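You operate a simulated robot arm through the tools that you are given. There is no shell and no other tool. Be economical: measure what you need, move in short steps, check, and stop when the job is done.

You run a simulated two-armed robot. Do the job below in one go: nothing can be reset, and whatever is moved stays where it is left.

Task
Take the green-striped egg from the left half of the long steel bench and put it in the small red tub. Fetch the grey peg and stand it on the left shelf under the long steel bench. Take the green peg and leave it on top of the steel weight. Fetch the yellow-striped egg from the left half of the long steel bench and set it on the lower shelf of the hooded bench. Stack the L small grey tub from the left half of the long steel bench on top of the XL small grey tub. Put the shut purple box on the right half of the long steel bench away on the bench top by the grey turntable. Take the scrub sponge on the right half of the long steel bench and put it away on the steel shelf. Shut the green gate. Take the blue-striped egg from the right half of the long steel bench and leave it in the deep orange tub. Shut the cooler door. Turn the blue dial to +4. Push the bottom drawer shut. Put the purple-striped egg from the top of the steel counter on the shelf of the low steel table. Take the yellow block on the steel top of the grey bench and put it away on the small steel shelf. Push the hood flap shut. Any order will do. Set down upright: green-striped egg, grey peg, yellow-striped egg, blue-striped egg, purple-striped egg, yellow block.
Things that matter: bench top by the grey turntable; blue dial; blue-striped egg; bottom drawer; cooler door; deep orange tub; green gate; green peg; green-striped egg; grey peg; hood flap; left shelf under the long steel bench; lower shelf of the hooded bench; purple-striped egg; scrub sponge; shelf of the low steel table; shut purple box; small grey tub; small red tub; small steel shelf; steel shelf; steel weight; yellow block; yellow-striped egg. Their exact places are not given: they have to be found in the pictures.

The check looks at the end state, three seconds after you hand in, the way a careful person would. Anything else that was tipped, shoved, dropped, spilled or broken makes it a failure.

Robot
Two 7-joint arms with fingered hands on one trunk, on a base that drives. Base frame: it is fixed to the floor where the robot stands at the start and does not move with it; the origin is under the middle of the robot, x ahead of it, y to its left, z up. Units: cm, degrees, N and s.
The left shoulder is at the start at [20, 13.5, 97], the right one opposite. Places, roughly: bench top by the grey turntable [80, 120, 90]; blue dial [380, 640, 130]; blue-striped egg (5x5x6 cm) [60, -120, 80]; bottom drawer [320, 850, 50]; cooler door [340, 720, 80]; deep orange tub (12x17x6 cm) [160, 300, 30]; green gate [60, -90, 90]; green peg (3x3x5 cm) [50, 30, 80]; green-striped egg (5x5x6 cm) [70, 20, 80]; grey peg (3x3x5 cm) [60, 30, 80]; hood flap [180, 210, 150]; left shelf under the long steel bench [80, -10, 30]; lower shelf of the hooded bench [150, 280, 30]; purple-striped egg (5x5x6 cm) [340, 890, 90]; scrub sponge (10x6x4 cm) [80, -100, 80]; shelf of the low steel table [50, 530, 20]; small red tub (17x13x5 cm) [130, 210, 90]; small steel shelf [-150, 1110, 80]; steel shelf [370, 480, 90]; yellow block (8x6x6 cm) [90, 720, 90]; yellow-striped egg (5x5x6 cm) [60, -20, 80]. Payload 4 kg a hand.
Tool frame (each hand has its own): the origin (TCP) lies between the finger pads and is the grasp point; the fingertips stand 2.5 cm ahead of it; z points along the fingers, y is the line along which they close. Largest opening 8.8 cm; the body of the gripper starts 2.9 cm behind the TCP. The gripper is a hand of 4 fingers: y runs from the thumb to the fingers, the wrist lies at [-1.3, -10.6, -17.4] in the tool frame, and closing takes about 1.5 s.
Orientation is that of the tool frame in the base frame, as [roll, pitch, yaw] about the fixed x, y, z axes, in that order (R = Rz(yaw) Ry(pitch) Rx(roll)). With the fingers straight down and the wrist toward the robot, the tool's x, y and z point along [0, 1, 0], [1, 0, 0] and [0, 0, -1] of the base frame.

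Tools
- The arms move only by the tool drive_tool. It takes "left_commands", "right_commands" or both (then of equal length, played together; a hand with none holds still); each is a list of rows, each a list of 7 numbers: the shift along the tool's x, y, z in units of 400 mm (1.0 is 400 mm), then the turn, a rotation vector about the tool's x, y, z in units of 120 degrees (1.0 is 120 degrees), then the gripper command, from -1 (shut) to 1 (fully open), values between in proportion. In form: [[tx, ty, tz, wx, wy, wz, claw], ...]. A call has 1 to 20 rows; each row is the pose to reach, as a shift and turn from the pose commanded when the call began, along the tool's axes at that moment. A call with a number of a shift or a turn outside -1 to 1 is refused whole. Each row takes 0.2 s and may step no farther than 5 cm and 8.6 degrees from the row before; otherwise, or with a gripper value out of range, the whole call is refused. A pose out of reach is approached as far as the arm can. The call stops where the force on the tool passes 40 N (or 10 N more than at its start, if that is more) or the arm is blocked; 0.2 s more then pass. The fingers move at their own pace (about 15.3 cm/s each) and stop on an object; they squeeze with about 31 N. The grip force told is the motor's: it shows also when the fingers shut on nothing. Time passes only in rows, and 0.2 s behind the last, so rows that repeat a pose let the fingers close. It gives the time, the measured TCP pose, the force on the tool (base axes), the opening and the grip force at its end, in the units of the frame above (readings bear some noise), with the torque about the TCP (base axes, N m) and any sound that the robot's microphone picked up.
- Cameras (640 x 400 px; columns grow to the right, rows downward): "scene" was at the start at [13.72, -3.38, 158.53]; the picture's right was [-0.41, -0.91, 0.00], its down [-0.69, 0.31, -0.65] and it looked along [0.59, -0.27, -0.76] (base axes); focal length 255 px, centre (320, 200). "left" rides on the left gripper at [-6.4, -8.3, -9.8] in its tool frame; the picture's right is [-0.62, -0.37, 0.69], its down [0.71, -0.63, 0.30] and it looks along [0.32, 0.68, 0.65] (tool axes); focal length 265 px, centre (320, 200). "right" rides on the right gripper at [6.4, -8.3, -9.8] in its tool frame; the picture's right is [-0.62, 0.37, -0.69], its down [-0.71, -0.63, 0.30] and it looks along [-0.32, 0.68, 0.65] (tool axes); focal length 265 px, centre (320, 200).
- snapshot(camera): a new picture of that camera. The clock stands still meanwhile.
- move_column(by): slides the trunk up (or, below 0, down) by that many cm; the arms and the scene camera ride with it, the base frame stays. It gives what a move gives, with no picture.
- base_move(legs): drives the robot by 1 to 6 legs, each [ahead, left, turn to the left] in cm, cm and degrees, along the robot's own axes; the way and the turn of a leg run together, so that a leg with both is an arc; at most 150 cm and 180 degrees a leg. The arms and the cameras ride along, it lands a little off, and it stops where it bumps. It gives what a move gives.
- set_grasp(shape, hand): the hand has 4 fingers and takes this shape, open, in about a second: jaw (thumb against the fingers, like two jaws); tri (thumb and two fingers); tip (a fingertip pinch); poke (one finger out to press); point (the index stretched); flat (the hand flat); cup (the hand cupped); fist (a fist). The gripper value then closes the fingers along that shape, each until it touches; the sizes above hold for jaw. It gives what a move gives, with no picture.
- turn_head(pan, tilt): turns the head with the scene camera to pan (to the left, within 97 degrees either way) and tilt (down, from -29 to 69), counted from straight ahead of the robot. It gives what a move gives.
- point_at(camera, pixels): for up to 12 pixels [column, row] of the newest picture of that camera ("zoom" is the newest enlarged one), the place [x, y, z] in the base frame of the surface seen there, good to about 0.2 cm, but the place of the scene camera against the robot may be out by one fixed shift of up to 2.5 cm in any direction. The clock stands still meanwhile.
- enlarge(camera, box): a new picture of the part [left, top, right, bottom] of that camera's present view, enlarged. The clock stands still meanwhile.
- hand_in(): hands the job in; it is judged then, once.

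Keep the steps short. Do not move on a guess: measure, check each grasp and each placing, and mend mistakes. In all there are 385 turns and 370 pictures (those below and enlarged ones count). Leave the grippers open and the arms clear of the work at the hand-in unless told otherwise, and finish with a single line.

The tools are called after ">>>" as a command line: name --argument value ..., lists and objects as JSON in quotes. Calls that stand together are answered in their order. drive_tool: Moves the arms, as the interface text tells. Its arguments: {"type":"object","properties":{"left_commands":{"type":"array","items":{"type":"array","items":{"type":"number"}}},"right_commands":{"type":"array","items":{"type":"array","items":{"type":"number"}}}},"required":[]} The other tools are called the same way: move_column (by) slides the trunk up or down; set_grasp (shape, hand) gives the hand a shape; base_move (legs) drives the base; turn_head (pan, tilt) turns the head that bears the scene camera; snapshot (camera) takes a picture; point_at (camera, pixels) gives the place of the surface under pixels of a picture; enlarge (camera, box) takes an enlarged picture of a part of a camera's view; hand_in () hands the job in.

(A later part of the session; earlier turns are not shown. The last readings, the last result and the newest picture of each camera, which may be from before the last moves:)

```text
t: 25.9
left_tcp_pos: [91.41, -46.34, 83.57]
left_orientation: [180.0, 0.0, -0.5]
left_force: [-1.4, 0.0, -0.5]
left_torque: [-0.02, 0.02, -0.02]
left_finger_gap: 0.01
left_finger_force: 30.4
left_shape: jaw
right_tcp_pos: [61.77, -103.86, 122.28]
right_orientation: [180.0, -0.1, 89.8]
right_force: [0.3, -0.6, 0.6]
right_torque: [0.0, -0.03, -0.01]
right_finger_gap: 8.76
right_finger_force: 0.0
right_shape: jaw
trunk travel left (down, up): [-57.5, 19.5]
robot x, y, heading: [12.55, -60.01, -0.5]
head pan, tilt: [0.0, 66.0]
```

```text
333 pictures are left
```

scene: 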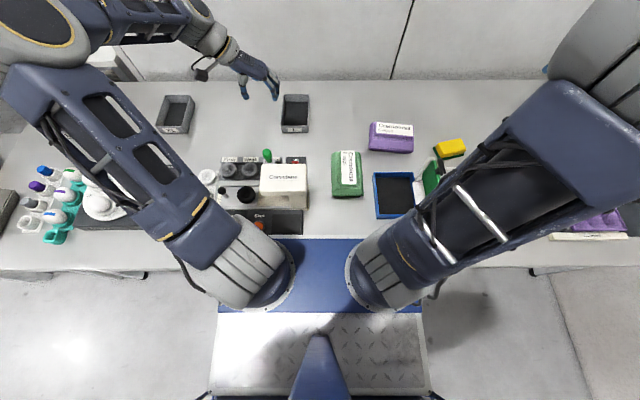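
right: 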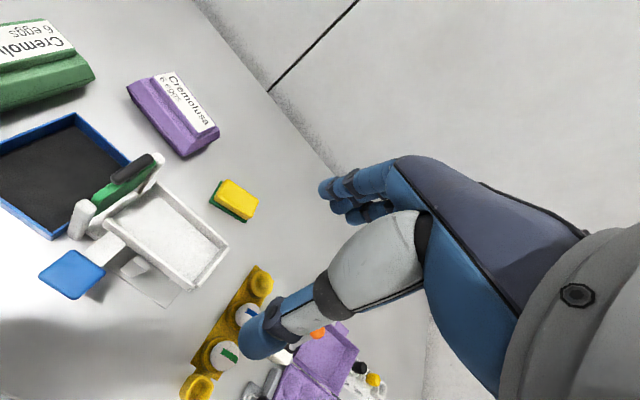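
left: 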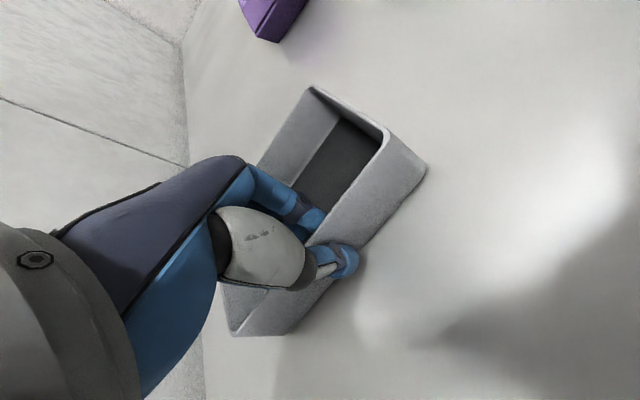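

Looks pinched. Lifting gently 4 cm to test.

>>> drive_tool --left_commands '[[0, 0, -0.02, 0, 0, 0, -1], [0, 0, -0.05, 0, 0, 0, -1], [0, 0, -0.1, 0, 0, 0, -1]]'

>>> snapshot --camera "left"

>>> enlarge --camera "scene" --box '[140, 60, 340, 185]'

```text
t: 26.7
left_tcp_pos: [91.39, -46.62, 87.81]
left_orientation: [179.9, 0.0, -0.4]
left_force: [0.8, -0.2, -1.0]
left_torque: [0.02, 0.03, -0.01]
left_finger_gap: 0.0
left_finger_force: 30.7
left_shape: jaw
right_tcp_pos: [61.7, -103.86, 122.26]
right_orientation: [-179.9, -0.1, 89.8]
right_force: [0.3, 0.2, -0.3]
right_torque: [-0.01, 0.03, 0.02]
right_finger_gap: 8.78
right_finger_force: 0.0
right_shape: jaw
trunk travel left (down, up): [-57.5, 19.5]
robot x, y, heading: [12.69, -60.06, -0.4]
head pan, tilt: [0.0, 66.0]
```

```text
332 pictures are left
```

left: 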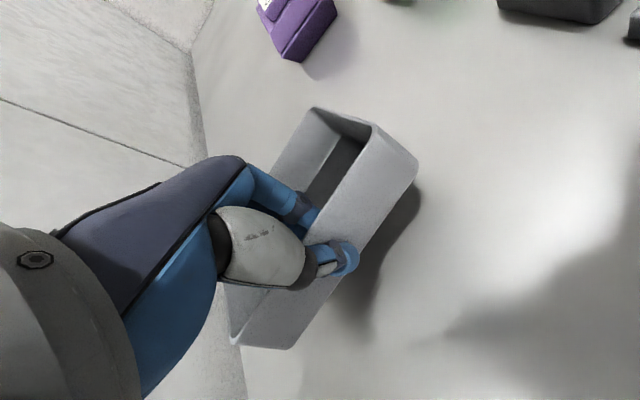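

```text
3.20 times, centred on (240, 122) of scene
```

zoom: 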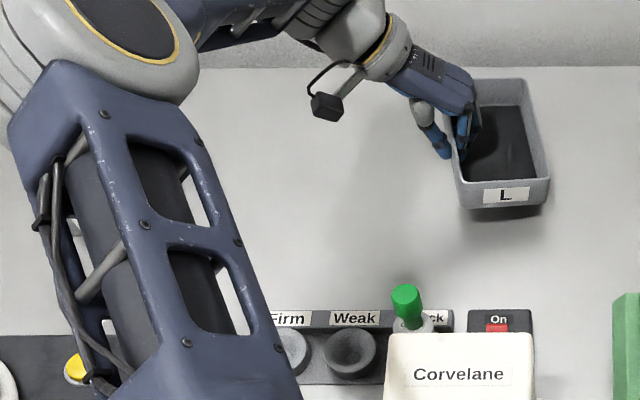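

Held. Raise it well clear, back off 2 cm and slide left 44 cm toward the XL tub.

>>> drive_tool --left_commands '[[0, 0, -0.1, 0, 0, 0, -1], [0, 0, -0.2, 0, 0, 0, -1], [0, 0, -0.3, 0, 0, 0, -1]]'

>>> base_move --legs '[[-2, 0, 0], [0, 44, 0]]'

>>> snapshot --camera "left"

>>> snapshot --camera "scene"

>>> enlarge --camera "scene" --box '[140, 60, 340, 185]'

```text
t: 27.5
left_tcp_pos: [91.28, -46.77, 99.9]
left_orientation: [179.8, 0.0, -0.4]
left_force: [-0.5, 0.3, -0.9]
left_torque: [0.05, 0.01, 0.01]
left_finger_gap: 0.0
left_finger_force: 30.8
left_shape: jaw
right_tcp_pos: [61.76, -103.88, 122.27]
right_orientation: [180.0, -0.1, 89.8]
right_force: [0.1, 0.4, -0.3]
right_torque: [-0.03, 0.01, 0.03]
right_finger_gap: 8.76
right_finger_force: 0.1
right_shape: jaw
trunk travel left (down, up): [-57.5, 19.5]
robot x, y, heading: [12.9, -59.64, -0.4]
head pan, tilt: [0.0, 66.0]
```

```text
t: 30.6
left_tcp_pos: [89.55, -2.35, 99.89]
left_orientation: [180.0, 0.0, -0.2]
left_force: [0.6, -0.9, -1.5]
left_torque: [0.04, 0.02, -0.01]
left_finger_gap: 0.0
left_finger_force: 30.7
left_shape: jaw
right_tcp_pos: [60.15, -59.42, 122.34]
right_orientation: [-179.9, -0.1, 90.0]
right_force: [0.2, -0.2, 0.2]
right_torque: [0.02, 0.0, 0.03]
right_finger_gap: 8.77
right_finger_force: 0.1
right_shape: jaw
trunk travel left (down, up): [-57.5, 19.5]
robot x, y, heading: [11.25, -16.13, -0.2]
head pan, tilt: [0.0, 66.0]
```

```text
330 pictures are left
```

left: 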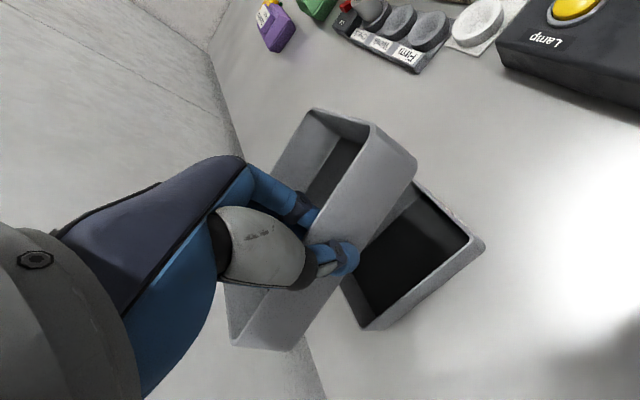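

```text
329 pictures are left
```

scene: 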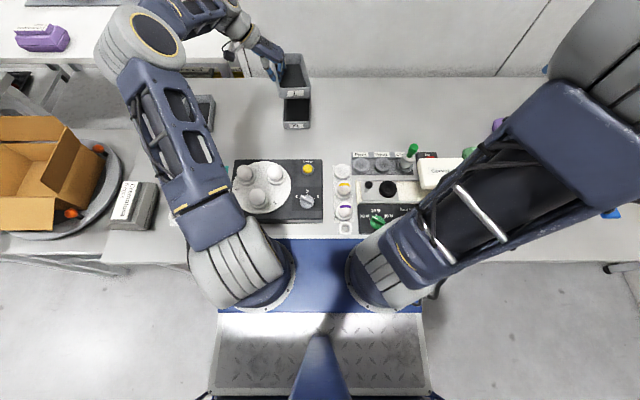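

```text
3.20 times, centred on (240, 122) of scene
```

zoom: 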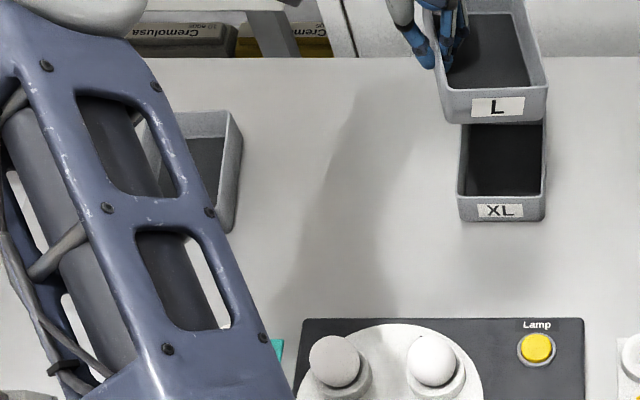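

>>> enlarge --camera "left" --box '[210, 90, 500, 360]'

>>> point_at --camera "left" --pixels '[[372, 127], [312, 111], [414, 166], [378, 225], [330, 285], [292, 346], [233, 343], [466, 238], [481, 247], [418, 186], [363, 324], [366, 318]]'

```text
1.48 times, centred on (355, 225) of left
```

zoom: 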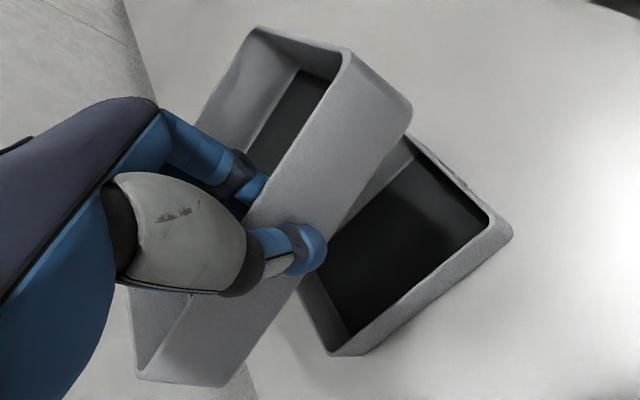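

```text
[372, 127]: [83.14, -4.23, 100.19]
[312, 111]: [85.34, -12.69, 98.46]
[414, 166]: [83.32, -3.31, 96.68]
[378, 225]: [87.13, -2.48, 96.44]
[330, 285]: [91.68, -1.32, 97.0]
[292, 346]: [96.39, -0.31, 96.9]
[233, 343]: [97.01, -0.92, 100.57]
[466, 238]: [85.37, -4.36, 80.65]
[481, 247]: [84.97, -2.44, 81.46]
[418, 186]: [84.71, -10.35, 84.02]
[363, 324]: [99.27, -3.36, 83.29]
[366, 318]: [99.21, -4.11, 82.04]
```

The held tub is yawed about +13° and droops about 11° on its right side. Correcting both with wrist rotation.

>>> drive_tool --left_commands '[[0, 0, 0, -0.032, 0, 0.036, -1], [0, 0, 0, -0.064, 0, 0.072, -1], [0, 0, 0, -0.096, 0, 0.108, -1], [0, 0, 0, -0.096, 0, 0.108, -1]]'

>>> snapshot --camera "left"

>>> enlarge --camera "scene" --box '[240, 40, 340, 140]'

```text
t: 31.6
left_tcp_pos: [89.52, -2.45, 99.88]
left_orientation: [168.4, -1.4, -13.0]
left_force: [0.5, 0.6, -1.1]
left_torque: [0.09, 0.03, 0.0]
left_finger_gap: 0.0
left_finger_force: 30.5
left_shape: jaw
right_tcp_pos: [60.2, -59.45, 122.4]
right_orientation: [-180.0, -0.1, 90.1]
right_force: [0.9, 0.3, 0.4]
right_torque: [0.0, 0.0, -0.01]
right_finger_gap: 8.75
right_finger_force: 0.0
right_shape: jaw
trunk travel left (down, up): [-57.5, 19.5]
robot x, y, heading: [11.22, -15.7, -0.2]
head pan, tilt: [0.0, 66.0]
```

```text
326 pictures are left
```

left: 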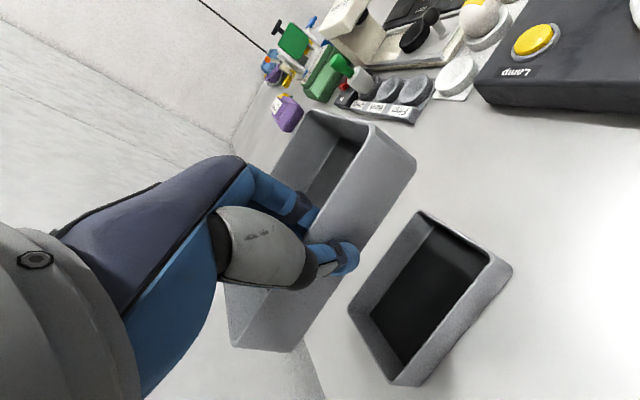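

```text
4.00 times, centred on (290, 90) of scene
```

zoom: 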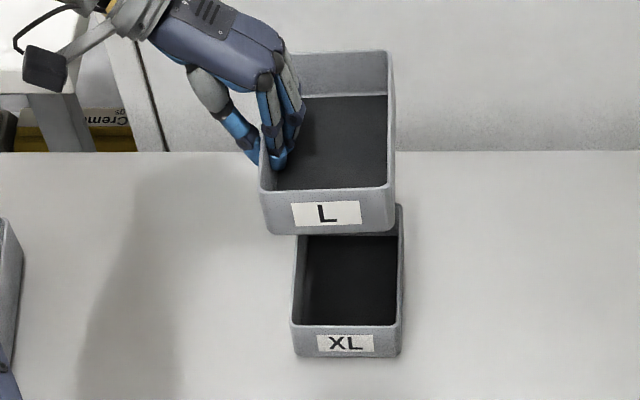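

Now both tubs are visible. Measuring corners of each in the left camera and in the zoomed scene.

>>> point_at --camera "left" --pixels '[[372, 127], [312, 112], [414, 166], [293, 347], [236, 344], [498, 262], [420, 213], [352, 303], [397, 382], [510, 270], [355, 310], [393, 372]]'

>>> point_at --camera "zoom" --pixels '[[262, 195], [388, 188], [388, 55], [300, 60], [270, 230], [392, 228], [294, 325], [399, 326], [297, 353], [399, 354], [402, 210], [325, 213]]'

```text
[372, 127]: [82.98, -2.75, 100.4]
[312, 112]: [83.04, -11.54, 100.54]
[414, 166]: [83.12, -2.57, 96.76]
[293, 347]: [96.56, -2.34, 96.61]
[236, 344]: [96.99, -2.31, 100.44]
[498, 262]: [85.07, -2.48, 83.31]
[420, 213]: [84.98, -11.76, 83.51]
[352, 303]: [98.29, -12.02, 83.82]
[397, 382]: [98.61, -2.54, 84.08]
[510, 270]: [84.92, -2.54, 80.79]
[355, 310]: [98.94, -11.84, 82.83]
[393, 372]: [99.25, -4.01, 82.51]
```

```text
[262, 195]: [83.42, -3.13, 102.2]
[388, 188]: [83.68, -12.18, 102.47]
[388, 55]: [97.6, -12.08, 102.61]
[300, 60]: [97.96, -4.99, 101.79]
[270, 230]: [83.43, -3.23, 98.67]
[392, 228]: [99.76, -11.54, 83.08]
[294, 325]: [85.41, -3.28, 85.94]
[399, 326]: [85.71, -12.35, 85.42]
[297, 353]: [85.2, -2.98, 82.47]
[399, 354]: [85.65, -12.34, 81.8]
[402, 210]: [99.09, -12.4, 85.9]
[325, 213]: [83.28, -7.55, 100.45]
```

L is now level and aligned; it needs +2.0 in x, −0.1 in y, and about 12.2 down. Moving to just above.

>>> drive_tool --left_commands '[[0.0494, -0.0084, -0.0005, 0, 0, 0.01, -1], [0.047, -0.0285, 0.0974, 0, 0, 0.01, -1], [0.0445, -0.0486, 0.1953, 0, 0, 0.01, -1], [0.0427, -0.0637, 0.2688, 0, 0, 0.01, -1], [0.0427, -0.0637, 0.2688, 0, 0, 0.01, -1]]'

>>> snapshot --camera "left"

>>> enlarge --camera "scene" --box '[240, 40, 340, 140]'

```text
t: 32.8
left_tcp_pos: [91.81, -2.44, 88.8]
left_orientation: [168.6, -1.6, -14.2]
left_force: [0.0, -0.4, -1.6]
left_torque: [0.05, -0.02, -0.05]
left_finger_gap: 0.01
left_finger_force: 30.6
left_shape: jaw
right_tcp_pos: [60.11, -59.39, 122.35]
right_orientation: [-179.9, -0.2, 90.0]
right_force: [-0.7, -0.2, -0.1]
right_torque: [-0.03, 0.0, -0.02]
right_finger_gap: 8.77
right_finger_force: 0.0
right_shape: jaw
trunk travel left (down, up): [-57.5, 19.5]
robot x, y, heading: [11.23, -15.57, -0.1]
head pan, tilt: [0.0, 66.0]
```

```text
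324 pictures are left
```

left: 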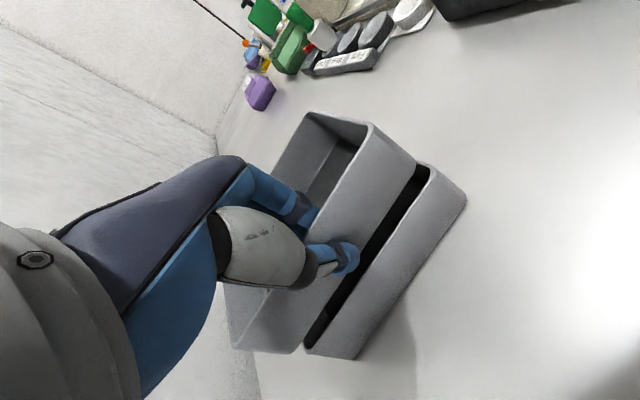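

```text
4.00 times, centred on (290, 90) of scene
```

zoom: 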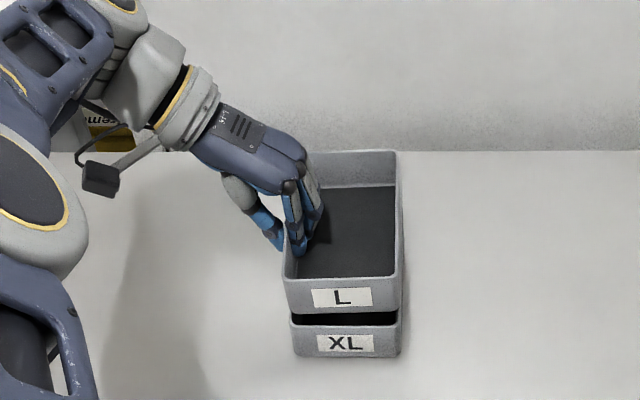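

>>> point_at --camera "zoom" --pixels '[[286, 284], [398, 278], [288, 310], [397, 309], [293, 325], [399, 325], [398, 155], [342, 298], [345, 344]]'

>>> point_at --camera "left" --pixels '[[370, 127], [311, 114], [414, 168], [296, 347], [238, 345], [433, 172], [464, 198], [310, 345], [352, 355], [424, 168]]'

```text
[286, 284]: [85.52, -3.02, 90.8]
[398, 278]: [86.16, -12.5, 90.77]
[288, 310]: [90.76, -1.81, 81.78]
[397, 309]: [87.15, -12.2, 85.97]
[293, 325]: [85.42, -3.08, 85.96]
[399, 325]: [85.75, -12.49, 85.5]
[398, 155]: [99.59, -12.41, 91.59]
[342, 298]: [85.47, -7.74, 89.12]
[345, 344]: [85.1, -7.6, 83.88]
```

```text
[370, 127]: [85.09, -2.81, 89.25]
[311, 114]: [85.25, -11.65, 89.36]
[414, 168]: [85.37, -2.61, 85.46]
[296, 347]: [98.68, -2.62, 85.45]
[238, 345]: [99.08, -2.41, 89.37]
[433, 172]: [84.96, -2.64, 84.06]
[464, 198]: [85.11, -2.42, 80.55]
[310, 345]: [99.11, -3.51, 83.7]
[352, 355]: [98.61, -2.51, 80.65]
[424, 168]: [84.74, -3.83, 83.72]
```

Aligned within 0.2 cm. Lowering the last centimetre.

>>> drive_tool --left_commands '[[-0.003, -0.004, 0.018, 0, 0, 0, -1], [-0.003, -0.0055, 0.026, 0, 0, 0, -1], [-0.003, -0.006, 0.03, 0, 0, 0, -1], [-0.003, -0.0065, 0.033, 0, 0, 0, -1], [-0.003, -0.0065, 0.033, 0, 0, 0, -1]]'

>>> snapshot --camera "left"

>>> enlarge --camera "scene" --box '[240, 40, 340, 140]'

```text
t: 34.0
left_tcp_pos: [91.56, -2.38, 87.66]
left_orientation: [168.5, -1.6, -14.2]
left_force: [1.1, -0.2, 13.8]
left_torque: [0.05, -0.05, -0.04]
left_finger_gap: 0.0
left_finger_force: 30.8
left_shape: jaw
right_tcp_pos: [60.16, -59.52, 122.4]
right_orientation: [-180.0, -0.1, 90.1]
right_force: [0.1, -0.2, -0.2]
right_torque: [0.0, 0.04, 0.0]
right_finger_gap: 8.77
right_finger_force: 0.1
right_shape: jaw
trunk travel left (down, up): [-57.5, 19.5]
robot x, y, heading: [11.04, -15.49, 0.1]
head pan, tilt: [0.0, 66.0]
```

```text
322 pictures are left
```

left: 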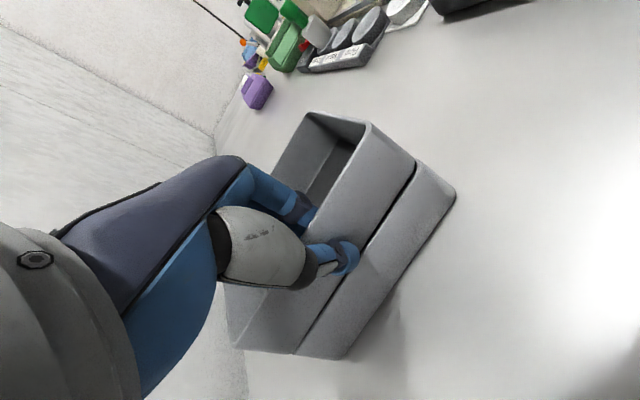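

```text
4.00 times, centred on (290, 90) of scene
```

zoom: 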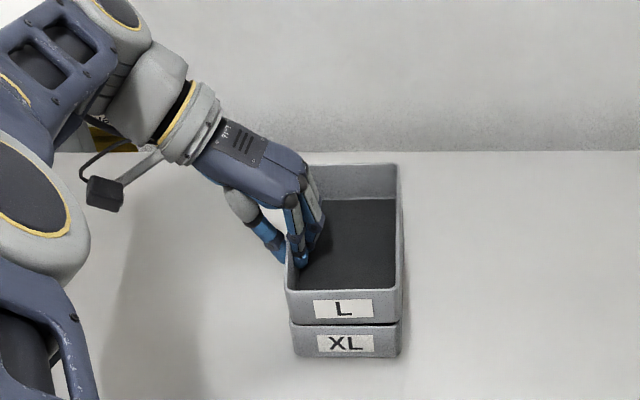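

Seated. Opening slightly and rising straight up.

>>> drive_tool --left_commands '[[0, 0, -0.002, 0, 0, 0, -0.6], [0, 0, -0.002, 0, 0, 0, -0.2], [0, 0, -0.002, 0, 0, 0, -0.2], [0, 0, -0.002, 0, 0, 0, -0.2], [0.0012, 0.01, -0.049, 0, 0, 0, -0.2], [0.0024, 0.0201, -0.0979, 0, 0, 0, -0.2], [0.0049, 0.0402, -0.1958, 0, 0, 0, -0.2], [0.0073, 0.0603, -0.2937, 0, 0, 0, 0]]'

>>> snapshot --camera "left"

>>> enlarge --camera "scene" --box '[240, 40, 340, 140]'

```text
t: 35.8
left_tcp_pos: [91.57, -2.42, 99.51]
left_orientation: [168.6, -1.5, -14.3]
left_force: [0.1, 0.5, -0.1]
left_torque: [0.0, -0.01, -0.01]
left_finger_gap: 4.35
left_finger_force: 0.0
left_shape: jaw
right_tcp_pos: [60.15, -59.42, 122.17]
right_orientation: [-180.0, -0.2, 90.0]
right_force: [-0.4, 0.5, -0.1]
right_torque: [-0.01, 0.04, 0.01]
right_finger_gap: 8.78
right_finger_force: 0.1
right_shape: jaw
trunk travel left (down, up): [-57.5, 19.5]
robot x, y, heading: [10.95, -15.86, -0.0]
head pan, tilt: [0.0, 66.0]
```

```text
320 pictures are left
```

left: 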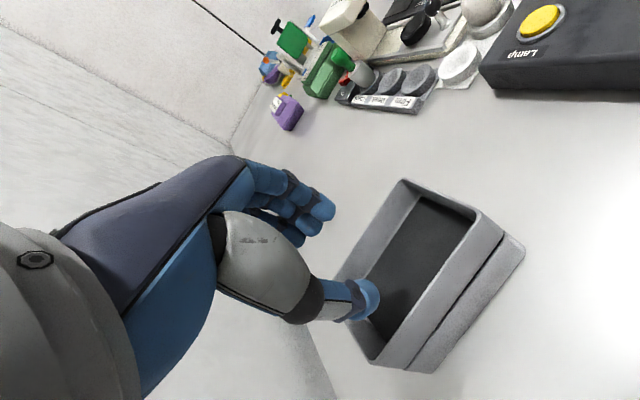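

```text
4.00 times, centred on (290, 90) of scene
```

zoom: 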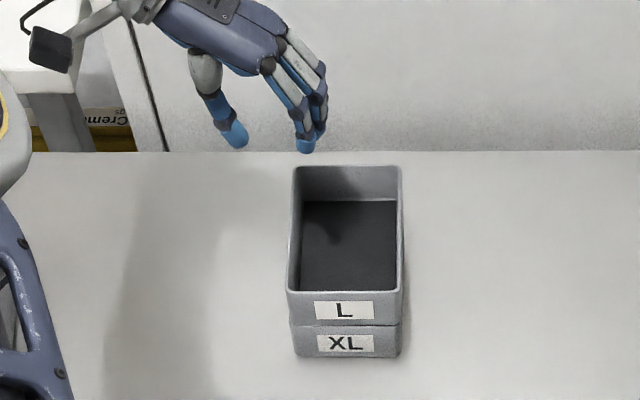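

Stack is good. Restoring the left hand upright, then moving the base so the grey peg (≈55, 28) is in the left hand's band.

>>> drive_tool --left_commands '[[0, 0, -0.03, 0.032, 0, -0.039, 0], [0, 0, -0.05, 0.064, 0, -0.079, 0], [0, 0, -0.05, 0.096, 0, -0.118, 0.2]]'

>>> base_move --legs '[[-17, 0, 0], [0, 15, 0]]'

>>> snapshot --camera "scene"

```text
t: 36.6
left_tcp_pos: [91.42, -2.05, 101.58]
left_orientation: [-180.0, -0.2, -0.2]
left_force: [0.3, 0.0, 0.7]
left_torque: [-0.02, 0.0, 0.03]
left_finger_gap: 5.24
left_finger_force: 0.1
left_shape: jaw
right_tcp_pos: [60.19, -59.46, 122.17]
right_orientation: [-179.9, -0.1, 90.0]
right_force: [-0.6, 1.0, 0.1]
right_torque: [-0.01, -0.01, 0.02]
right_finger_gap: 8.75
right_finger_force: 0.0
right_shape: jaw
trunk travel left (down, up): [-57.5, 19.5]
robot x, y, heading: [11.07, -15.77, -0.2]
head pan, tilt: [0.0, 66.0]
```

```text
t: 39.0
left_tcp_pos: [74.72, 13.2, 101.59]
left_orientation: [179.9, -0.1, -0.1]
left_force: [-0.5, -0.7, 0.2]
left_torque: [0.0, 0.0, 0.01]
left_finger_gap: 5.23
left_finger_force: 0.1
left_shape: jaw
right_tcp_pos: [43.51, -44.22, 122.34]
right_orientation: [179.9, 0.0, 90.1]
right_force: [0.3, 0.2, 0.8]
right_torque: [0.01, -0.01, 0.0]
right_finger_gap: 8.76
right_finger_force: 0.1
right_shape: jaw
trunk travel left (down, up): [-57.5, 19.5]
robot x, y, heading: [-5.58, -0.61, 0.1]
head pan, tilt: [0.0, 66.0]
```

```text
318 pictures are left
```

scene: 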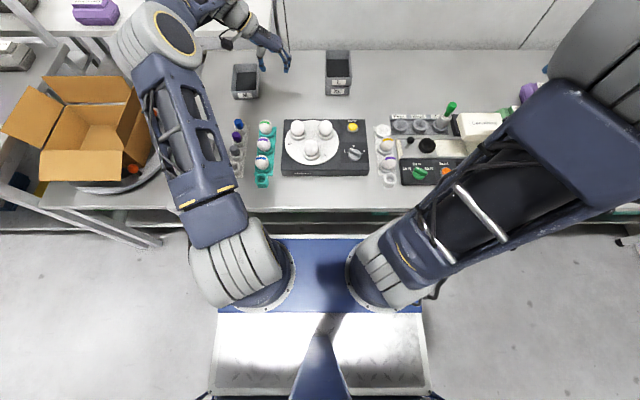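

>>> drive_tool --left_commands '[[-0.082, -0.062, 0, 0, 0, 0, 0.2], [-0.164, -0.124, 0, 0, 0, 0, 0.2], [-0.246, -0.186, 0, 0, 0, 0, 0.2], [-0.328, -0.248, 0, 0, 0, 0, 0.3], [-0.41, -0.31, 0, 0, 0, 0, 0.3], [-0.4875, -0.3725, 0, 0, 0, 0, 0.3], [-0.4875, -0.3725, 0.1, 0, 0, 0, 0.3], [-0.4875, -0.3725, 0.2, 0, 0, 0, 0.3]]'

>>> snapshot --camera "left"

```text
t: 40.8
left_tcp_pos: [55.46, 28.1, 93.3]
left_orientation: [179.9, -0.1, 0.1]
left_force: [-0.2, 0.5, 0.0]
left_torque: [0.01, -0.01, -0.02]
left_finger_gap: 5.68
left_finger_force: 0.1
left_shape: jaw
right_tcp_pos: [43.59, -44.29, 122.4]
right_orientation: [-180.0, -0.1, 90.1]
right_force: [0.1, -0.8, 0.2]
right_torque: [-0.03, 0.0, -0.01]
right_finger_gap: 8.76
right_finger_force: 0.0
right_shape: jaw
trunk travel left (down, up): [-57.5, 19.5]
robot x, y, heading: [-5.29, -0.7, 0.0]
head pan, tilt: [0.0, 66.0]
```

```text
317 pictures are left
```

left: 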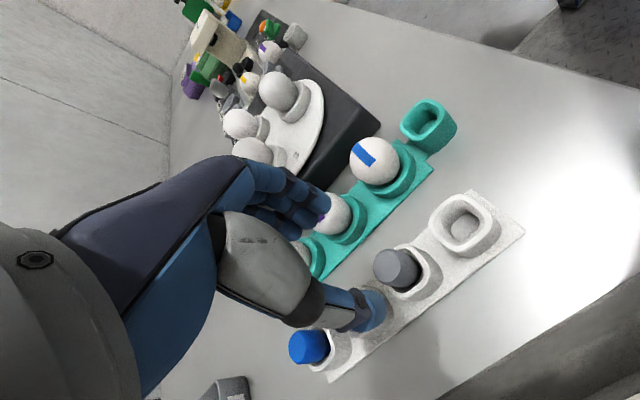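

>>> enlarge --camera "left" --box '[350, 220, 470, 310]'

>>> point_at --camera "left" --pixels '[[387, 272], [377, 268], [400, 278], [385, 284], [398, 262], [440, 210], [470, 245], [462, 230]]'

```text
4.44 times, centred on (410, 265) of left
```

zoom: 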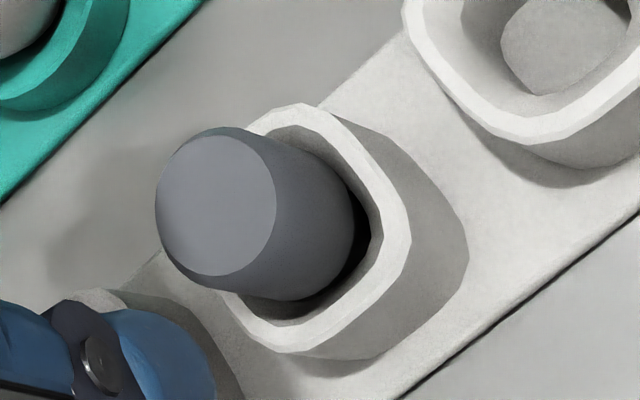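

```text
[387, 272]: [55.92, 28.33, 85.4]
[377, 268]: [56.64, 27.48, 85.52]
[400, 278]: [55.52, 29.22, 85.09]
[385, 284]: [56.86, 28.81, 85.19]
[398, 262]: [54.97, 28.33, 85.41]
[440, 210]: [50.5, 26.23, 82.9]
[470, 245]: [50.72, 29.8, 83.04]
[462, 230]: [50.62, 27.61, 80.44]
```

Grey peg centre ≈ (55.7, 28.1). Descending, gripping, lifting.

>>> drive_tool --left_commands '[[0.006, 0, 0.08, 0, 0, 0, 0.3], [0.006, 0, 0.15, 0, 0, 0, 0.3], [0.006, 0, 0.208, 0, 0, 0, 0.3], [0.006, 0, 0.208, 0, 0, 0, -0.2], [0.006, 0, 0.208, 0, 0, 0, -1], [0.006, 0, 0.208, 0, 0, 0, -1], [0.006, 0, 0.208, 0, 0, 0, -1], [0.006, 0, 0.208, 0, 0, 0, -1], [0.006, 0, 0.15, 0, 0, 0, -1], [0.006, 0, 0.05, 0, 0, 0, -1], [0.006, 0, -0.05, 0, 0, 0, -1]]'

>>> snapshot --camera "left"

```text
t: 43.2
left_tcp_pos: [55.66, 28.09, 95.39]
left_orientation: [179.8, -0.2, 0.0]
left_force: [-0.2, 1.0, 0.7]
left_torque: [-0.02, -0.01, 0.0]
left_finger_gap: 2.53
left_finger_force: 31.0
left_shape: jaw
right_tcp_pos: [43.58, -44.2, 122.3]
right_orientation: [179.9, -0.1, 90.0]
right_force: [0.3, -0.4, 0.2]
right_torque: [-0.01, 0.02, -0.01]
right_finger_gap: 8.77
right_finger_force: 0.1
right_shape: jaw
trunk travel left (down, up): [-57.5, 19.5]
robot x, y, heading: [-5.71, -0.49, 0.0]
head pan, tilt: [0.0, 66.0]
```

```text
315 pictures are left
```

left: 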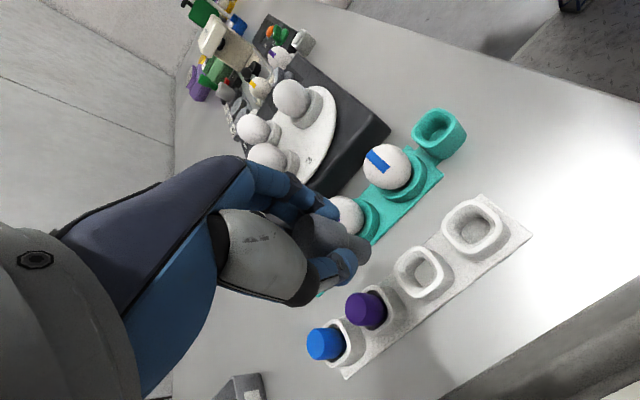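

Grey peg held. Backing away from the bench, lowering the trunk, and looking under the bench.

>>> base_move --legs '[[-42, 0, 0]]'

>>> move_column --by -45

>>> turn_head --pan 0 --tilt 35

>>> snapshot --camera "scene"

>>> snapshot --camera "left"

>>> snapshot --camera "right"

```text
t: 45.8
left_tcp_pos: [13.26, 27.93, 95.42]
left_orientation: [179.9, -0.1, -0.3]
left_force: [-0.6, -1.2, -0.5]
left_torque: [0.03, -0.01, -0.04]
left_finger_gap: 2.53
left_finger_force: 30.9
left_shape: jaw
right_tcp_pos: [0.88, -44.38, 122.35]
right_orientation: [-179.9, -0.2, 89.9]
right_force: [0.7, -0.6, -0.7]
right_torque: [0.0, -0.03, -0.01]
right_finger_gap: 8.76
right_finger_force: 0.0
right_shape: jaw
trunk travel left (down, up): [-57.5, 19.5]
robot x, y, heading: [-47.96, -0.36, -0.6]
head pan, tilt: [0.0, 66.0]
```

```text
refused: -45 is not a number from -40 to 40
```

```text
t: 46.8
left_tcp_pos: [13.25, 27.88, 95.55]
left_orientation: [179.9, -0.1, -0.4]
left_force: [-0.1, 0.1, -0.3]
left_torque: [0.01, -0.01, 0.0]
left_finger_gap: 2.53
left_finger_force: 31.1
left_shape: jaw
right_tcp_pos: [0.75, -44.39, 122.25]
right_orientation: [-179.9, -0.1, 89.9]
right_force: [-0.3, -0.2, -0.3]
right_torque: [0.02, 0.0, -0.04]
right_finger_gap: 8.77
right_finger_force: 0.1
right_shape: jaw
trunk travel left (down, up): [-57.5, 19.5]
robot x, y, heading: [-48.15, -0.5, -0.2]
head pan, tilt: [0.0, 35.0]
```

```text
314 pictures are left
```

scene: 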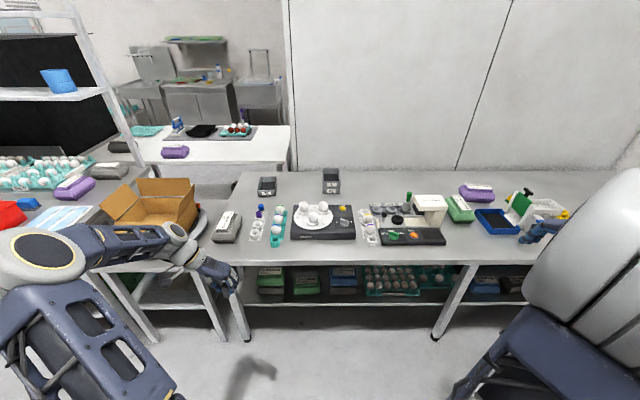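

```text
313 pictures are left
```

left: 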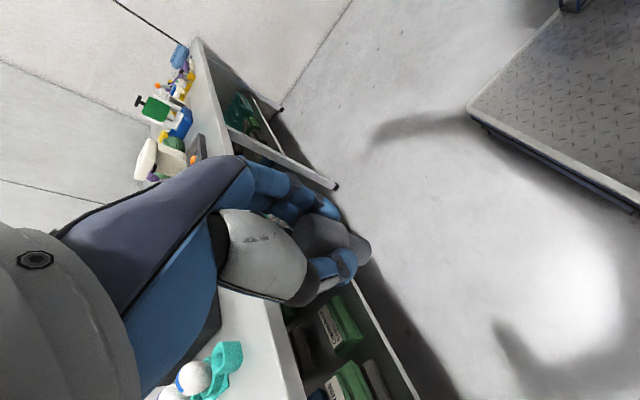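

```text
312 pictures are left
```

right: 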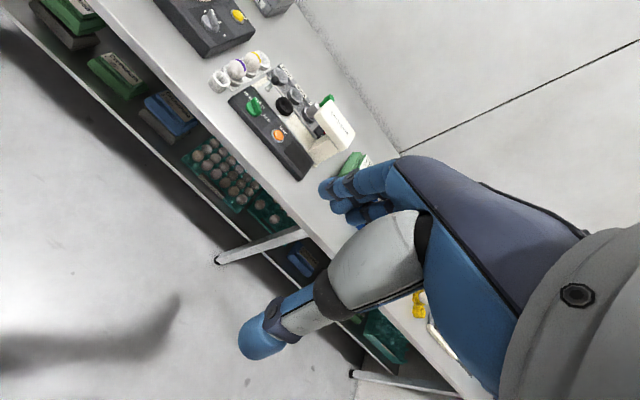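

Under the bench there is a shelf with several boxes and egg trays, with a leg dividing left from right. Lowering the trunk to look in.

>>> move_column --by -38

>>> turn_head --pan 0 --tilt 28

>>> snapshot --camera "scene"

>>> enlarge --camera "scene" --box '[180, 180, 480, 340]'

```text
t: 50.5
left_tcp_pos: [13.29, 28.06, 57.34]
left_orientation: [179.9, -0.1, -0.4]
left_force: [0.4, -0.3, -0.7]
left_torque: [-0.02, 0.02, 0.01]
left_finger_gap: 2.48
left_finger_force: 31.0
left_shape: jaw
right_tcp_pos: [0.79, -44.28, 84.29]
right_orientation: [-179.9, -0.2, 89.8]
right_force: [0.8, 0.4, 0.4]
right_torque: [0.0, -0.01, 0.01]
right_finger_gap: 8.76
right_finger_force: 0.0
right_shape: jaw
trunk travel left (down, up): [-19.5, 57.5]
robot x, y, heading: [-48.48, -0.14, -0.2]
head pan, tilt: [0.0, 35.0]
```

```text
t: 51.1
left_tcp_pos: [13.33, 27.95, 57.43]
left_orientation: [179.9, 0.0, -0.3]
left_force: [0.0, -1.7, 0.2]
left_torque: [-0.01, 0.03, 0.04]
left_finger_gap: 2.49
left_finger_force: 30.9
left_shape: jaw
right_tcp_pos: [0.79, -44.33, 84.37]
right_orientation: [180.0, -0.1, 89.8]
right_force: [-0.6, 0.1, -0.4]
right_torque: [-0.01, 0.01, -0.03]
right_finger_gap: 8.78
right_finger_force: 0.2
right_shape: jaw
trunk travel left (down, up): [-19.5, 57.5]
robot x, y, heading: [-48.07, -0.68, -0.5]
head pan, tilt: [0.0, 28.0]
```

```text
311 pictures are left
```

scene: 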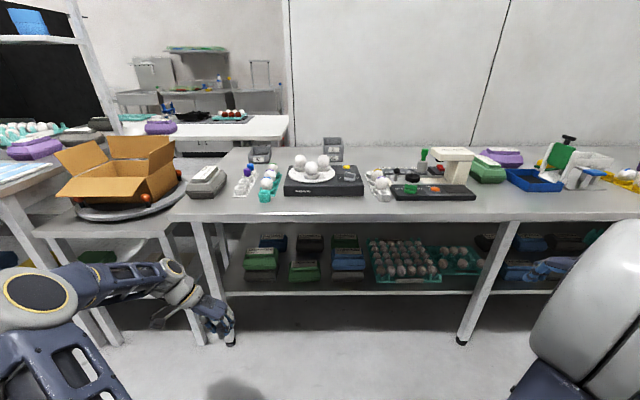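

```text
2.13 times, centred on (330, 260) of scene
```

zoom: 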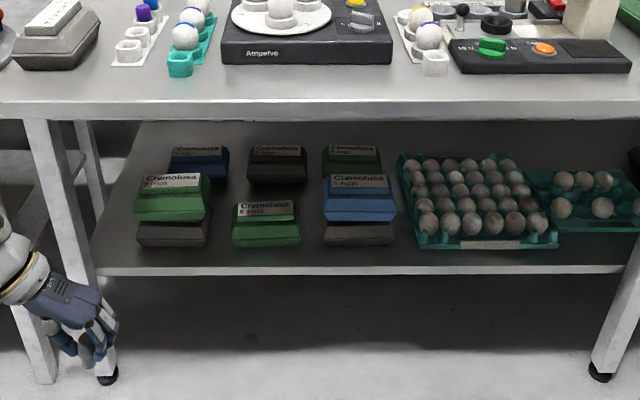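

>>> point_at --camera "zoom" --pixels '[[215, 258], [315, 258], [310, 180], [320, 265], [110, 255], [400, 258], [265, 240], [170, 240], [40, 130], [60, 105], [330, 110], [590, 370]]'

```text
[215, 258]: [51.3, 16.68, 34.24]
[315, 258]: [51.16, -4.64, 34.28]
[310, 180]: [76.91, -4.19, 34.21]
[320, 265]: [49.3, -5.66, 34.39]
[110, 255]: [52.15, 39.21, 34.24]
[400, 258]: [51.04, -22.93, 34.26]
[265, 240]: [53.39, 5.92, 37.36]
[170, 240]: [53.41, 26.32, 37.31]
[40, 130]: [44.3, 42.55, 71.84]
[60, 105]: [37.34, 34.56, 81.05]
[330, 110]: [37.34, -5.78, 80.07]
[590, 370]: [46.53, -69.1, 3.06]
```

>>> turn_head --pan -45 --tilt 35

>>> drive_tool --right_commands '[[0, -0.1, 0, 0, 0, 0, 1], [0, -0.2, 0, 0, 0, 0, 1], [0, -0.3, 0, 0, 0, 0, 1], [0, -0.4, 0, 0, 0, 0, 1], [0, -0.5, 0, 0, 0, 0, 1]]'

>>> snapshot --camera "scene"

>>> point_at --camera "scene" --pixels '[[320, 200], [250, 200], [300, 120], [350, 300], [400, 200], [200, 250], [280, 280], [450, 250]]'

```text
t: 52.3
left_tcp_pos: [13.16, 28.03, 57.3]
left_orientation: [179.9, -0.1, -0.2]
left_force: [0.0, 0.4, -0.1]
left_torque: [-0.02, 0.03, 0.0]
left_finger_gap: 2.53
left_finger_force: 31.0
left_shape: jaw
right_tcp_pos: [0.79, -44.34, 84.38]
right_orientation: [180.0, -0.1, 90.0]
right_force: [-0.2, -0.5, 0.9]
right_torque: [0.01, 0.0, 0.02]
right_finger_gap: 8.8
right_finger_force: 0.0
right_shape: jaw
trunk travel left (down, up): [-19.5, 57.5]
robot x, y, heading: [-48.14, -0.27, -0.6]
head pan, tilt: [-45.0, 35.0]
```

```text
t: 53.5
left_tcp_pos: [13.36, 28.0, 57.4]
left_orientation: [179.9, -0.1, -0.3]
left_force: [-0.5, -0.8, 0.2]
left_torque: [0.01, -0.03, 0.01]
left_finger_gap: 2.51
left_finger_force: 31.5
left_shape: jaw
right_tcp_pos: [-19.42, -44.3, 84.23]
right_orientation: [180.0, 0.0, 89.9]
right_force: [0.0, -0.3, -0.3]
right_torque: [0.01, 0.0, 0.0]
right_finger_gap: 8.74
right_finger_force: 0.0
right_shape: jaw
trunk travel left (down, up): [-19.5, 57.5]
robot x, y, heading: [-47.77, -0.02, -0.2]
head pan, tilt: [-45.0, 35.0]
```

```text
309 pictures are left
```

scene: 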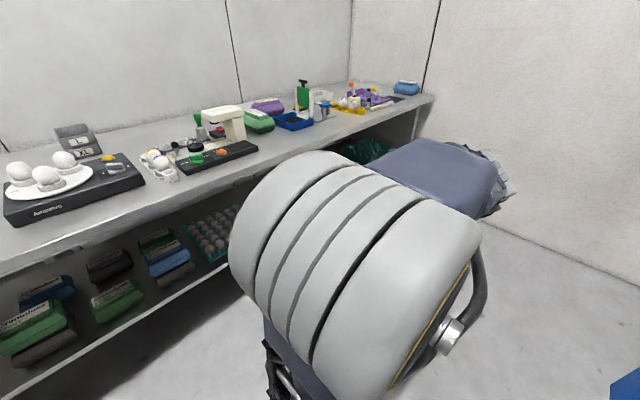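

```text
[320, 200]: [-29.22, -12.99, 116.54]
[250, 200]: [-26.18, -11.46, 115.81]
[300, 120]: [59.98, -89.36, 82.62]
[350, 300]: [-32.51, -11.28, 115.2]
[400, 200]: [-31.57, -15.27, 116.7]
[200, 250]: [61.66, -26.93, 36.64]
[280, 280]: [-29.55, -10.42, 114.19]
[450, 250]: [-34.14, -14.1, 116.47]
```

>>> turn_head --pan 40 --tilt 45

>>> snapshot --camera "scene"

>>> point_at --camera "scene" --pixels '[[320, 200], [400, 200], [350, 120], [440, 180], [480, 200], [500, 240], [300, 100], [250, 200], [200, 300], [450, 230]]'

```text
t: 55.1
left_tcp_pos: [13.25, 28.07, 57.39]
left_orientation: [179.8, -0.2, -0.2]
left_force: [-0.2, -0.5, -0.3]
left_torque: [0.01, -0.01, -0.02]
left_finger_gap: 2.47
left_finger_force: 31.1
left_shape: jaw
right_tcp_pos: [-19.12, -44.32, 84.15]
right_orientation: [180.0, -0.1, 89.9]
right_force: [-0.4, -0.2, 0.1]
right_torque: [0.0, 0.01, -0.01]
right_finger_gap: 8.77
right_finger_force: 0.1
right_shape: jaw
trunk travel left (down, up): [-19.5, 57.5]
robot x, y, heading: [-47.97, -0.11, -0.5]
head pan, tilt: [40.0, 45.0]
```

```text
308 pictures are left
```

scene: 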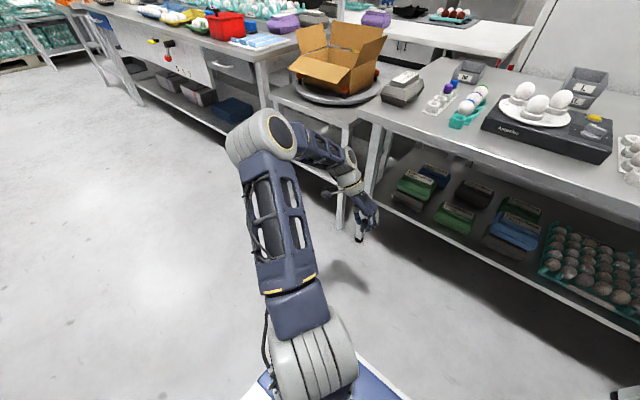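

```text
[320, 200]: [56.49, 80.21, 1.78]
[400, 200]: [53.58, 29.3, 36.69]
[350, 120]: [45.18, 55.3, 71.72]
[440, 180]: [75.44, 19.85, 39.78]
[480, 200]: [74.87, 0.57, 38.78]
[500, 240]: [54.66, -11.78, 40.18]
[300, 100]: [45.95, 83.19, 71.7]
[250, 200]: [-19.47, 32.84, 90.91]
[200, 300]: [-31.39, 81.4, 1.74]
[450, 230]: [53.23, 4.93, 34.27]
```

The left elbow rides high, so I'll stretch the arm forward first to lower it, and drop the trunk the rest of the way.

>>> move_column --by -19

>>> drive_tool --left_commands '[[0.1, 0, -0.02, 0, 0, 0, -1], [0.2, 0, -0.04, 0, 0, 0, -1], [0.3, 0, -0.06, 0, 0, 0, -1], [0.4, 0, -0.06, 0, 0, 0, -1]]'

>>> base_move --legs '[[0, -21, 0]]'

>>> turn_head --pan 25 --tilt 30

>>> snapshot --camera "scene"

>>> snapshot --camera "left"

```text
t: 57.1
left_tcp_pos: [13.28, 28.07, 38.37]
left_orientation: [179.8, -0.1, -0.2]
left_force: [0.0, 0.0, 0.3]
left_torque: [0.0, -0.02, 0.01]
left_finger_gap: 2.51
left_finger_force: 30.9
left_shape: jaw
right_tcp_pos: [-19.12, -44.27, 65.31]
right_orientation: [-180.0, -0.1, 89.8]
right_force: [-0.2, -0.8, -0.2]
right_torque: [0.0, 0.0, -0.04]
right_finger_gap: 8.75
right_finger_force: 0.0
right_shape: jaw
trunk travel left (down, up): [-0.5, 76.5]
robot x, y, heading: [-48.31, 0.0, -0.2]
head pan, tilt: [40.0, 45.0]
```

```text
t: 58.1
left_tcp_pos: [29.27, 27.97, 40.73]
left_orientation: [179.9, 0.0, -0.3]
left_force: [0.0, 0.0, 0.1]
left_torque: [-0.01, 0.03, 0.01]
left_finger_gap: 2.53
left_finger_force: 30.8
left_shape: jaw
right_tcp_pos: [-19.19, -44.36, 65.29]
right_orientation: [180.0, -0.1, 89.9]
right_force: [0.1, 0.1, 0.9]
right_torque: [-0.02, 0.0, 0.01]
right_finger_gap: 8.75
right_finger_force: 0.0
right_shape: jaw
trunk travel left (down, up): [-0.5, 76.5]
robot x, y, heading: [-48.13, -0.17, -0.4]
head pan, tilt: [40.0, 45.0]
```

```text
t: 59.3
left_tcp_pos: [30.86, 19.28, 40.79]
left_orientation: [179.9, -0.3, -2.4]
left_force: [-0.3, 0.0, 0.6]
left_torque: [0.03, -0.03, -0.02]
left_finger_gap: 2.5
left_finger_force: 31.0
left_shape: jaw
right_tcp_pos: [-20.3, -51.26, 65.13]
right_orientation: [180.0, 0.0, 87.5]
right_force: [-0.7, -0.5, -0.2]
right_torque: [-0.01, -0.03, 0.03]
right_finger_gap: 8.78
right_finger_force: 0.0
right_shape: jaw
trunk travel left (down, up): [-0.5, 76.5]
robot x, y, heading: [-47.57, -6.09, -2.3]
head pan, tilt: [40.0, 45.0]
stopped in leg 1: the robot was blocked; the commanded pose is now the measured one
```

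```text
t: 60.1
left_tcp_pos: [30.75, 19.2, 40.8]
left_orientation: [179.9, -0.1, -2.5]
left_force: [-0.4, 0.6, -0.8]
left_torque: [-0.02, 0.02, -0.03]
left_finger_gap: 2.53
left_finger_force: 31.2
left_shape: jaw
right_tcp_pos: [-20.37, -51.19, 65.23]
right_orientation: [-180.0, -0.1, 87.7]
right_force: [-0.4, -0.2, 0.0]
right_torque: [0.01, 0.0, -0.02]
right_finger_gap: 8.77
right_finger_force: 0.0
right_shape: jaw
trunk travel left (down, up): [-0.5, 76.5]
robot x, y, heading: [-47.53, -6.16, -2.3]
head pan, tilt: [25.0, 30.0]
```

```text
307 pictures are left
```

scene: 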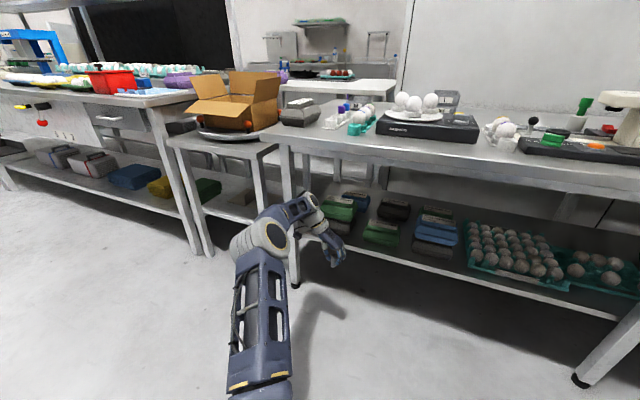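

```text
306 pictures are left
```

left: 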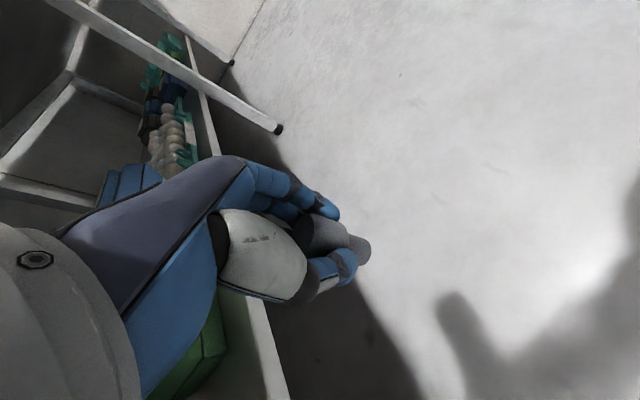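

The base bumped something on the right. Looking there.

>>> turn_head --pan -97 --tilt 45

>>> snapshot --camera "scene"

>>> snapshot --camera "right"

```text
t: 62.1
left_tcp_pos: [30.8, 19.31, 40.62]
left_orientation: [180.0, -0.2, -2.5]
left_force: [-0.4, 0.3, 0.0]
left_torque: [0.0, 0.01, 0.0]
left_finger_gap: 2.54
left_finger_force: 31.0
left_shape: jaw
right_tcp_pos: [-20.4, -51.16, 65.22]
right_orientation: [179.9, 0.1, 87.6]
right_force: [0.1, 0.7, -0.1]
right_torque: [-0.01, 0.0, -0.03]
right_finger_gap: 8.76
right_finger_force: 0.1
right_shape: jaw
trunk travel left (down, up): [-0.5, 76.5]
robot x, y, heading: [-47.7, -6.23, -2.3]
head pan, tilt: [-97.0, 45.0]
```

```text
305 pictures are left
```

scene: 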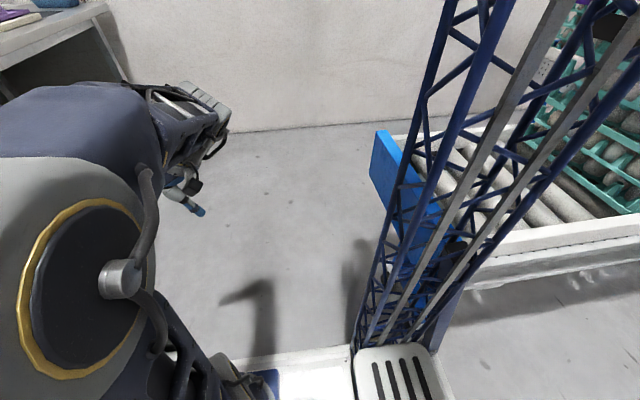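

```text
304 pictures are left
```

right: 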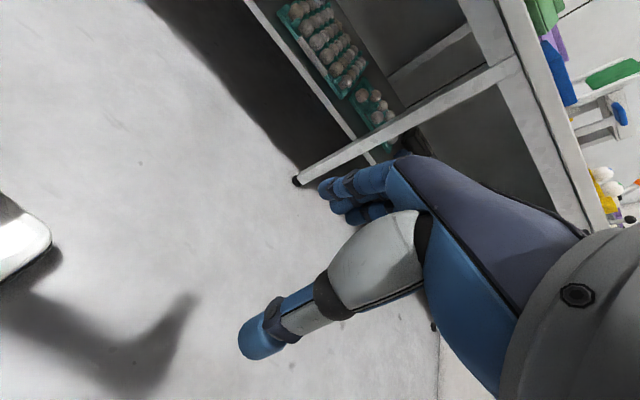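

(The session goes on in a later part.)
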